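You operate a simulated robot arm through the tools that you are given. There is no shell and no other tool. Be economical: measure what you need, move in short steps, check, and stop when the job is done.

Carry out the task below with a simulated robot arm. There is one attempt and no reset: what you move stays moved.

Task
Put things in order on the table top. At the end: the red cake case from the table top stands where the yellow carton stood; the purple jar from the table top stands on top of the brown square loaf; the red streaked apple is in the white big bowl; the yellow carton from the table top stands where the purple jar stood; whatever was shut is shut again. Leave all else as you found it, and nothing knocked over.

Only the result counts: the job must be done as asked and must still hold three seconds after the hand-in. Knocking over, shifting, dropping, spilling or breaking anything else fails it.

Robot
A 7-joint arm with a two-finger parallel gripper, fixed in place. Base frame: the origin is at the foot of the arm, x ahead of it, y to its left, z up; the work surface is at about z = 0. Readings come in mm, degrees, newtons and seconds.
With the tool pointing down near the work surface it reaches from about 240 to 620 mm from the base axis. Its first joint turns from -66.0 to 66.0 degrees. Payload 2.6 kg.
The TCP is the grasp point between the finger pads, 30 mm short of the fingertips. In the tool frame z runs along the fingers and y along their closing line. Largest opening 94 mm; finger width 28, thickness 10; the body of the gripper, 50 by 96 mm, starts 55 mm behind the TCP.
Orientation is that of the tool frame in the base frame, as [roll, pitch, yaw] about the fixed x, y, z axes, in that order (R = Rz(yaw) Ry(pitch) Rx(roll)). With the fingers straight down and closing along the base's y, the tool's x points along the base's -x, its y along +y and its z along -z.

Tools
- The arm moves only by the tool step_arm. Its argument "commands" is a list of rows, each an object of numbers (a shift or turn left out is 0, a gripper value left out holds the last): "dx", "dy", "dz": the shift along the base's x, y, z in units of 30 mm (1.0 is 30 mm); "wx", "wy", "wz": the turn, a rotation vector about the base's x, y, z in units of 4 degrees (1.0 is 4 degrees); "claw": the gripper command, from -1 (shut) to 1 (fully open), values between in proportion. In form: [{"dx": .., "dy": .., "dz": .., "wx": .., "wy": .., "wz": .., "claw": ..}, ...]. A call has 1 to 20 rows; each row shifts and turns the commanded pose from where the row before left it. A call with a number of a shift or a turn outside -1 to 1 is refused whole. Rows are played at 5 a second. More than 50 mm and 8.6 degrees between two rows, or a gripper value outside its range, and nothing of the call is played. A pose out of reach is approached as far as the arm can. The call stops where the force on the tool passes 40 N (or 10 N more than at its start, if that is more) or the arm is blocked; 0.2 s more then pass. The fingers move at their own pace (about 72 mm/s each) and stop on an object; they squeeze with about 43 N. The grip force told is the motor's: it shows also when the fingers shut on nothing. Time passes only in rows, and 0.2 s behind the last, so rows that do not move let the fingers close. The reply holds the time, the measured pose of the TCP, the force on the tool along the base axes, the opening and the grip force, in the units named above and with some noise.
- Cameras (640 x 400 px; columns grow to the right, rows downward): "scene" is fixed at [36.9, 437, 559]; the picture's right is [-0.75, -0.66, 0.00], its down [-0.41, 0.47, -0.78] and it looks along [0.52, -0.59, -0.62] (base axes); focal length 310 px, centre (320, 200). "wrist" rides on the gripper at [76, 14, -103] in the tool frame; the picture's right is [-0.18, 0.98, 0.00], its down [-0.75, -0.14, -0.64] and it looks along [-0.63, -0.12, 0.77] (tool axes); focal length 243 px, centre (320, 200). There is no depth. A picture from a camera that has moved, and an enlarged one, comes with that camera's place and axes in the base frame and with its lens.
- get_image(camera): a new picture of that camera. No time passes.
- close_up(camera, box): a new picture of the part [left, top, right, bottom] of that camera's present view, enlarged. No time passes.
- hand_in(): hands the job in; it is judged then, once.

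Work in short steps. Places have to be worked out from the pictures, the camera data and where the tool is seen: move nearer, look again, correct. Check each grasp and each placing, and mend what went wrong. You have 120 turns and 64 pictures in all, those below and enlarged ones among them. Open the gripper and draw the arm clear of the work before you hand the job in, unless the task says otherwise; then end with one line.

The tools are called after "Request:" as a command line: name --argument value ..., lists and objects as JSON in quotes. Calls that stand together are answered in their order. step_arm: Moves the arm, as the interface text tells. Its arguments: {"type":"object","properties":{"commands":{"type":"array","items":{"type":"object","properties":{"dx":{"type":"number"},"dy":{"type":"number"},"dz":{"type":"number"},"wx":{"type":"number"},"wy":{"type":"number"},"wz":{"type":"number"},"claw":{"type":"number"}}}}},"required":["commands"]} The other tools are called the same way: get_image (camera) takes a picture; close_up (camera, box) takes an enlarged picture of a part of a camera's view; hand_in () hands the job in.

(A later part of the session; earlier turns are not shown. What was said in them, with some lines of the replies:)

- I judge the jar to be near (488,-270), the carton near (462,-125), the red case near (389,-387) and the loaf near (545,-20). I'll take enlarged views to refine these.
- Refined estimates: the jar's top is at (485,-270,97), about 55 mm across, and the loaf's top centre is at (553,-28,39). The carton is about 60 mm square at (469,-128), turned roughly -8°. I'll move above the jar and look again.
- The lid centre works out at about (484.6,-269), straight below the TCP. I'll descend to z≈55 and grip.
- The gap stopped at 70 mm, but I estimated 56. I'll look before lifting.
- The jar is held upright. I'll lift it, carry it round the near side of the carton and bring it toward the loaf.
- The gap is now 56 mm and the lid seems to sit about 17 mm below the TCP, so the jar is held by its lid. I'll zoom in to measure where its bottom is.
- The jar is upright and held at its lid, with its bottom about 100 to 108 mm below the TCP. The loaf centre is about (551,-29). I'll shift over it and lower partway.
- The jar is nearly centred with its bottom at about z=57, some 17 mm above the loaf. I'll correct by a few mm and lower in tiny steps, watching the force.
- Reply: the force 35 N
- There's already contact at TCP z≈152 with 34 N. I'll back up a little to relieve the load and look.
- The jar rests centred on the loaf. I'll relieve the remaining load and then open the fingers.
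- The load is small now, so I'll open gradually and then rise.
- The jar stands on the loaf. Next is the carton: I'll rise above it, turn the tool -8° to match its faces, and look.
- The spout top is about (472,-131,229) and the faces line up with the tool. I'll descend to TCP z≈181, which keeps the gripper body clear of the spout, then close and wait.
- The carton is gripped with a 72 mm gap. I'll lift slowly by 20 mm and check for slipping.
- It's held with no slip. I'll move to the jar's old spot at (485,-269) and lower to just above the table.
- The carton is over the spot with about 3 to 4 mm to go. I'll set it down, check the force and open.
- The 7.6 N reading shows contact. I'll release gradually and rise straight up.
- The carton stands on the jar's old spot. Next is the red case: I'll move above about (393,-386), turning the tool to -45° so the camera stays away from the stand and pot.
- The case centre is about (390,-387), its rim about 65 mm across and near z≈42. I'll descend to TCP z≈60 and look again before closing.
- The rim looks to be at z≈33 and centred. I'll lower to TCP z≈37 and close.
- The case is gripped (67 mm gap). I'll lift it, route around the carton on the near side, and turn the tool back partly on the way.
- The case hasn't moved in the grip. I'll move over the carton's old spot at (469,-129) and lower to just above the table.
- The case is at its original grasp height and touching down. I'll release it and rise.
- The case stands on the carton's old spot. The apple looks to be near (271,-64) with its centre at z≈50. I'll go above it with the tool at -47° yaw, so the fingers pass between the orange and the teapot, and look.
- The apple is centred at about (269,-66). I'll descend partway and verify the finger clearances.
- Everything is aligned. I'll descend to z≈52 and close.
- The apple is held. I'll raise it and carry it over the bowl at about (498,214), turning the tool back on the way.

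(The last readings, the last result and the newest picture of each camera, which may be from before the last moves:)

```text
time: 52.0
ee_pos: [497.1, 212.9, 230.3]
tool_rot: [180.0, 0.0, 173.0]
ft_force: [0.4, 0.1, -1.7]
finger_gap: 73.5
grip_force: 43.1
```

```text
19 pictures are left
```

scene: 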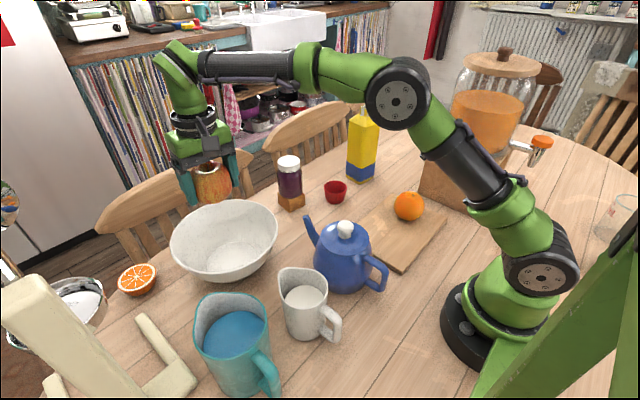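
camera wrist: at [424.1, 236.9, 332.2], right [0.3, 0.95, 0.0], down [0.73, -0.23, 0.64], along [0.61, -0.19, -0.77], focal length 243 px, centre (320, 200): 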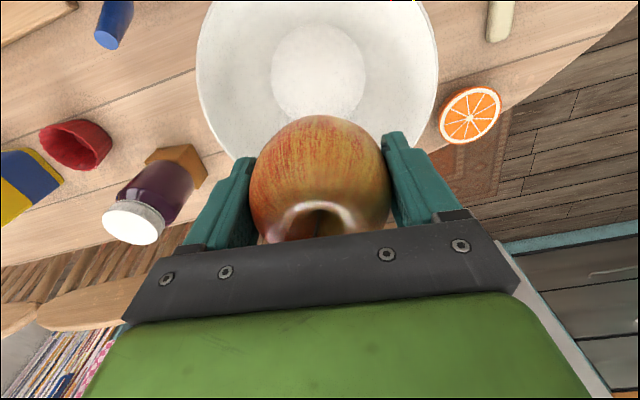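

The bowl's centre is about (494,213), right beneath the apple. I'll lower the apple into the bowl to z≈62.

Request:
step_arm --commands '[{"dx": -0.1, "dz": -0.8}, {"dz": -1}, {"dz": -1}, {"dz": -1}, {"dz": -0.8}, {"dz": -0.6}, {"dz": -0.4}, {}]'

Request:
close_up --camera "scene" --box '[140, 150, 320, 300]'

Request:
get_image --camera "wrist"

```text
time: 53.8
ee_pos: [493.7, 214.6, 63.1]
tool_rot: [-180.0, 0.0, 173.0]
ft_force: [0.6, -0.9, -1.5]
finger_gap: 73.2
grip_force: 43.4
```

```text
2.67 times, centred on (230, 225) of scene
camera zoom: at [37.0, 437.0, 559.0], right [-0.75, -0.66, 0.0], down [-0.41, 0.47, -0.78], along [0.52, -0.59, -0.62], focal length 826 px, centre (560, 133)
```

zoom: 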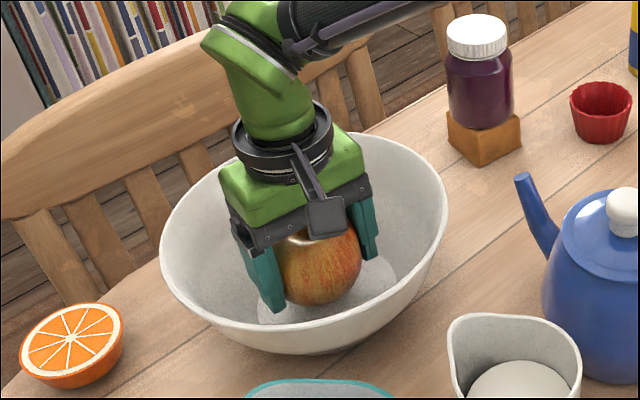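

```text
17 pictures are left
camera wrist: at [421.0, 237.6, 164.6], right [0.3, 0.95, 0.0], down [0.73, -0.23, 0.64], along [0.61, -0.19, -0.77], focal length 243 px, centre (320, 200)
```

wrist: 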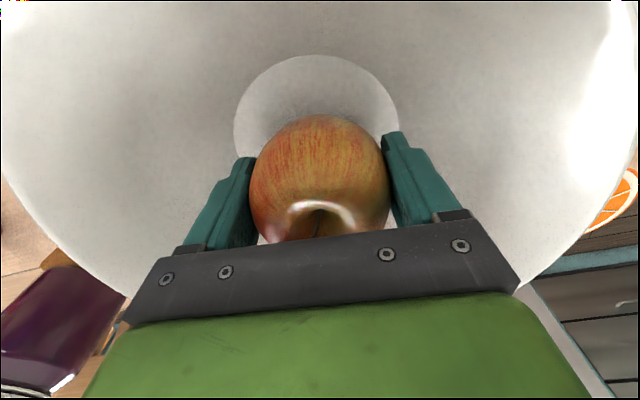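

The apple is inside, just above the bottom. I'll lower in small steps and feel for contact.

Request:
step_arm --commands '[{"dx": -0.15}, {"dz": -0.12}, {"dz": -0.1}, {"dz": -0.08}, {}]'

```text
time: 55.0
ee_pos: [488.7, 212.9, 53.9]
tool_rot: [-179.9, 0.0, 173.0]
ft_force: [-0.1, -0.5, -1.6]
finger_gap: 73.2
grip_force: 42.7
```

Request:
step_arm --commands '[{"dz": -0.08}, {"dz": -0.06}, {}]'

```text
time: 55.8
ee_pos: [489.7, 214.2, 50.3]
tool_rot: [179.9, 0.1, 173.0]
ft_force: [-0.5, -0.1, -2.0]
finger_gap: 73.0
grip_force: 43.4
```

There are only a few mm left, so I'll open slightly to let the apple settle, then rise.

Request:
step_arm --commands '[{"claw": 0.62}, {"claw": 0.72}, {}, {"dz": 0.4}, {"dz": 0.6, "claw": 0.85}, {"dz": 1, "claw": 1}, {"dz": 1}, {"dz": 1}, {"dz": 1}, {"dz": 1}, {}]'

Request:
get_image --camera "wrist"

Request:
get_image --camera "scene"

```text
time: 58.2
ee_pos: [488.6, 214.4, 231.5]
tool_rot: [-179.9, 0.0, 173.0]
ft_force: [0.9, 0.5, 0.7]
finger_gap: 94.0
grip_force: 0.0
```

```text
16 pictures are left
camera wrist: at [415.3, 237.1, 333.5], right [0.3, 0.95, 0.0], down [0.73, -0.23, 0.64], along [0.61, -0.19, -0.77], focal length 243 px, centre (320, 200)
```

wrist: 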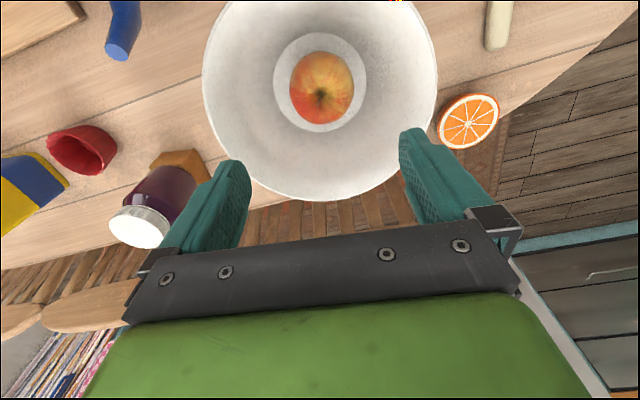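

```text
15 pictures are left
```

scene: 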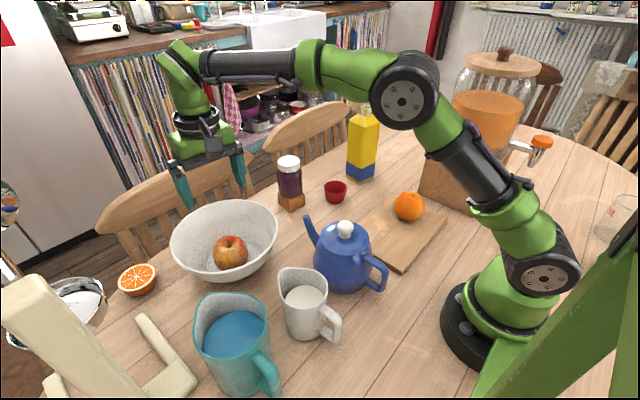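

The apple rests in the bowl and everything else stands. I'll draw the arm up and clear, then hand in.

Request:
step_arm --commands '[{"dz": 1}, {"dz": 1}, {"dz": 1, "dx": -0.8}, {"dx": -1, "dy": -0.5}, {"dx": -1, "dy": -0.5}, {}, {}]'

Request:
close_up --camera "scene" --box '[160, 100, 480, 300]'

```text
time: 59.8
ee_pos: [405.2, 183.5, 319.7]
tool_rot: [180.0, 0.0, 173.0]
ft_force: [0.6, -0.3, -0.4]
finger_gap: 94.0
grip_force: 0.1
```

```text
2.00 times, centred on (320, 200) of scene
camera zoom: at [36.9, 437.0, 559.0], right [-0.75, -0.66, 0.0], down [-0.41, 0.47, -0.78], along [0.52, -0.59, -0.62], focal length 620 px, centre (320, 200)
```

zoom: 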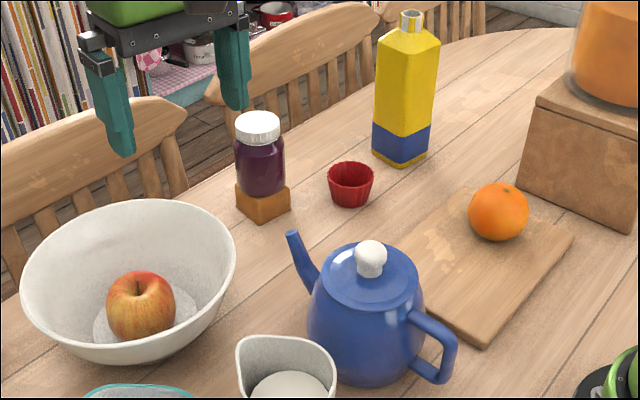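

The last view shows all four items in place and the arm clear, so I'm handing in.

Request:
hand_in

```text
The job is handed in.
```

I've handed the job in: the jar is on the loaf, the carton is where the jar stood, the red case is where the carton stood, and the apple is in the bowl. I opened nothing, and the last picture showed nothing else knocked over or moved.
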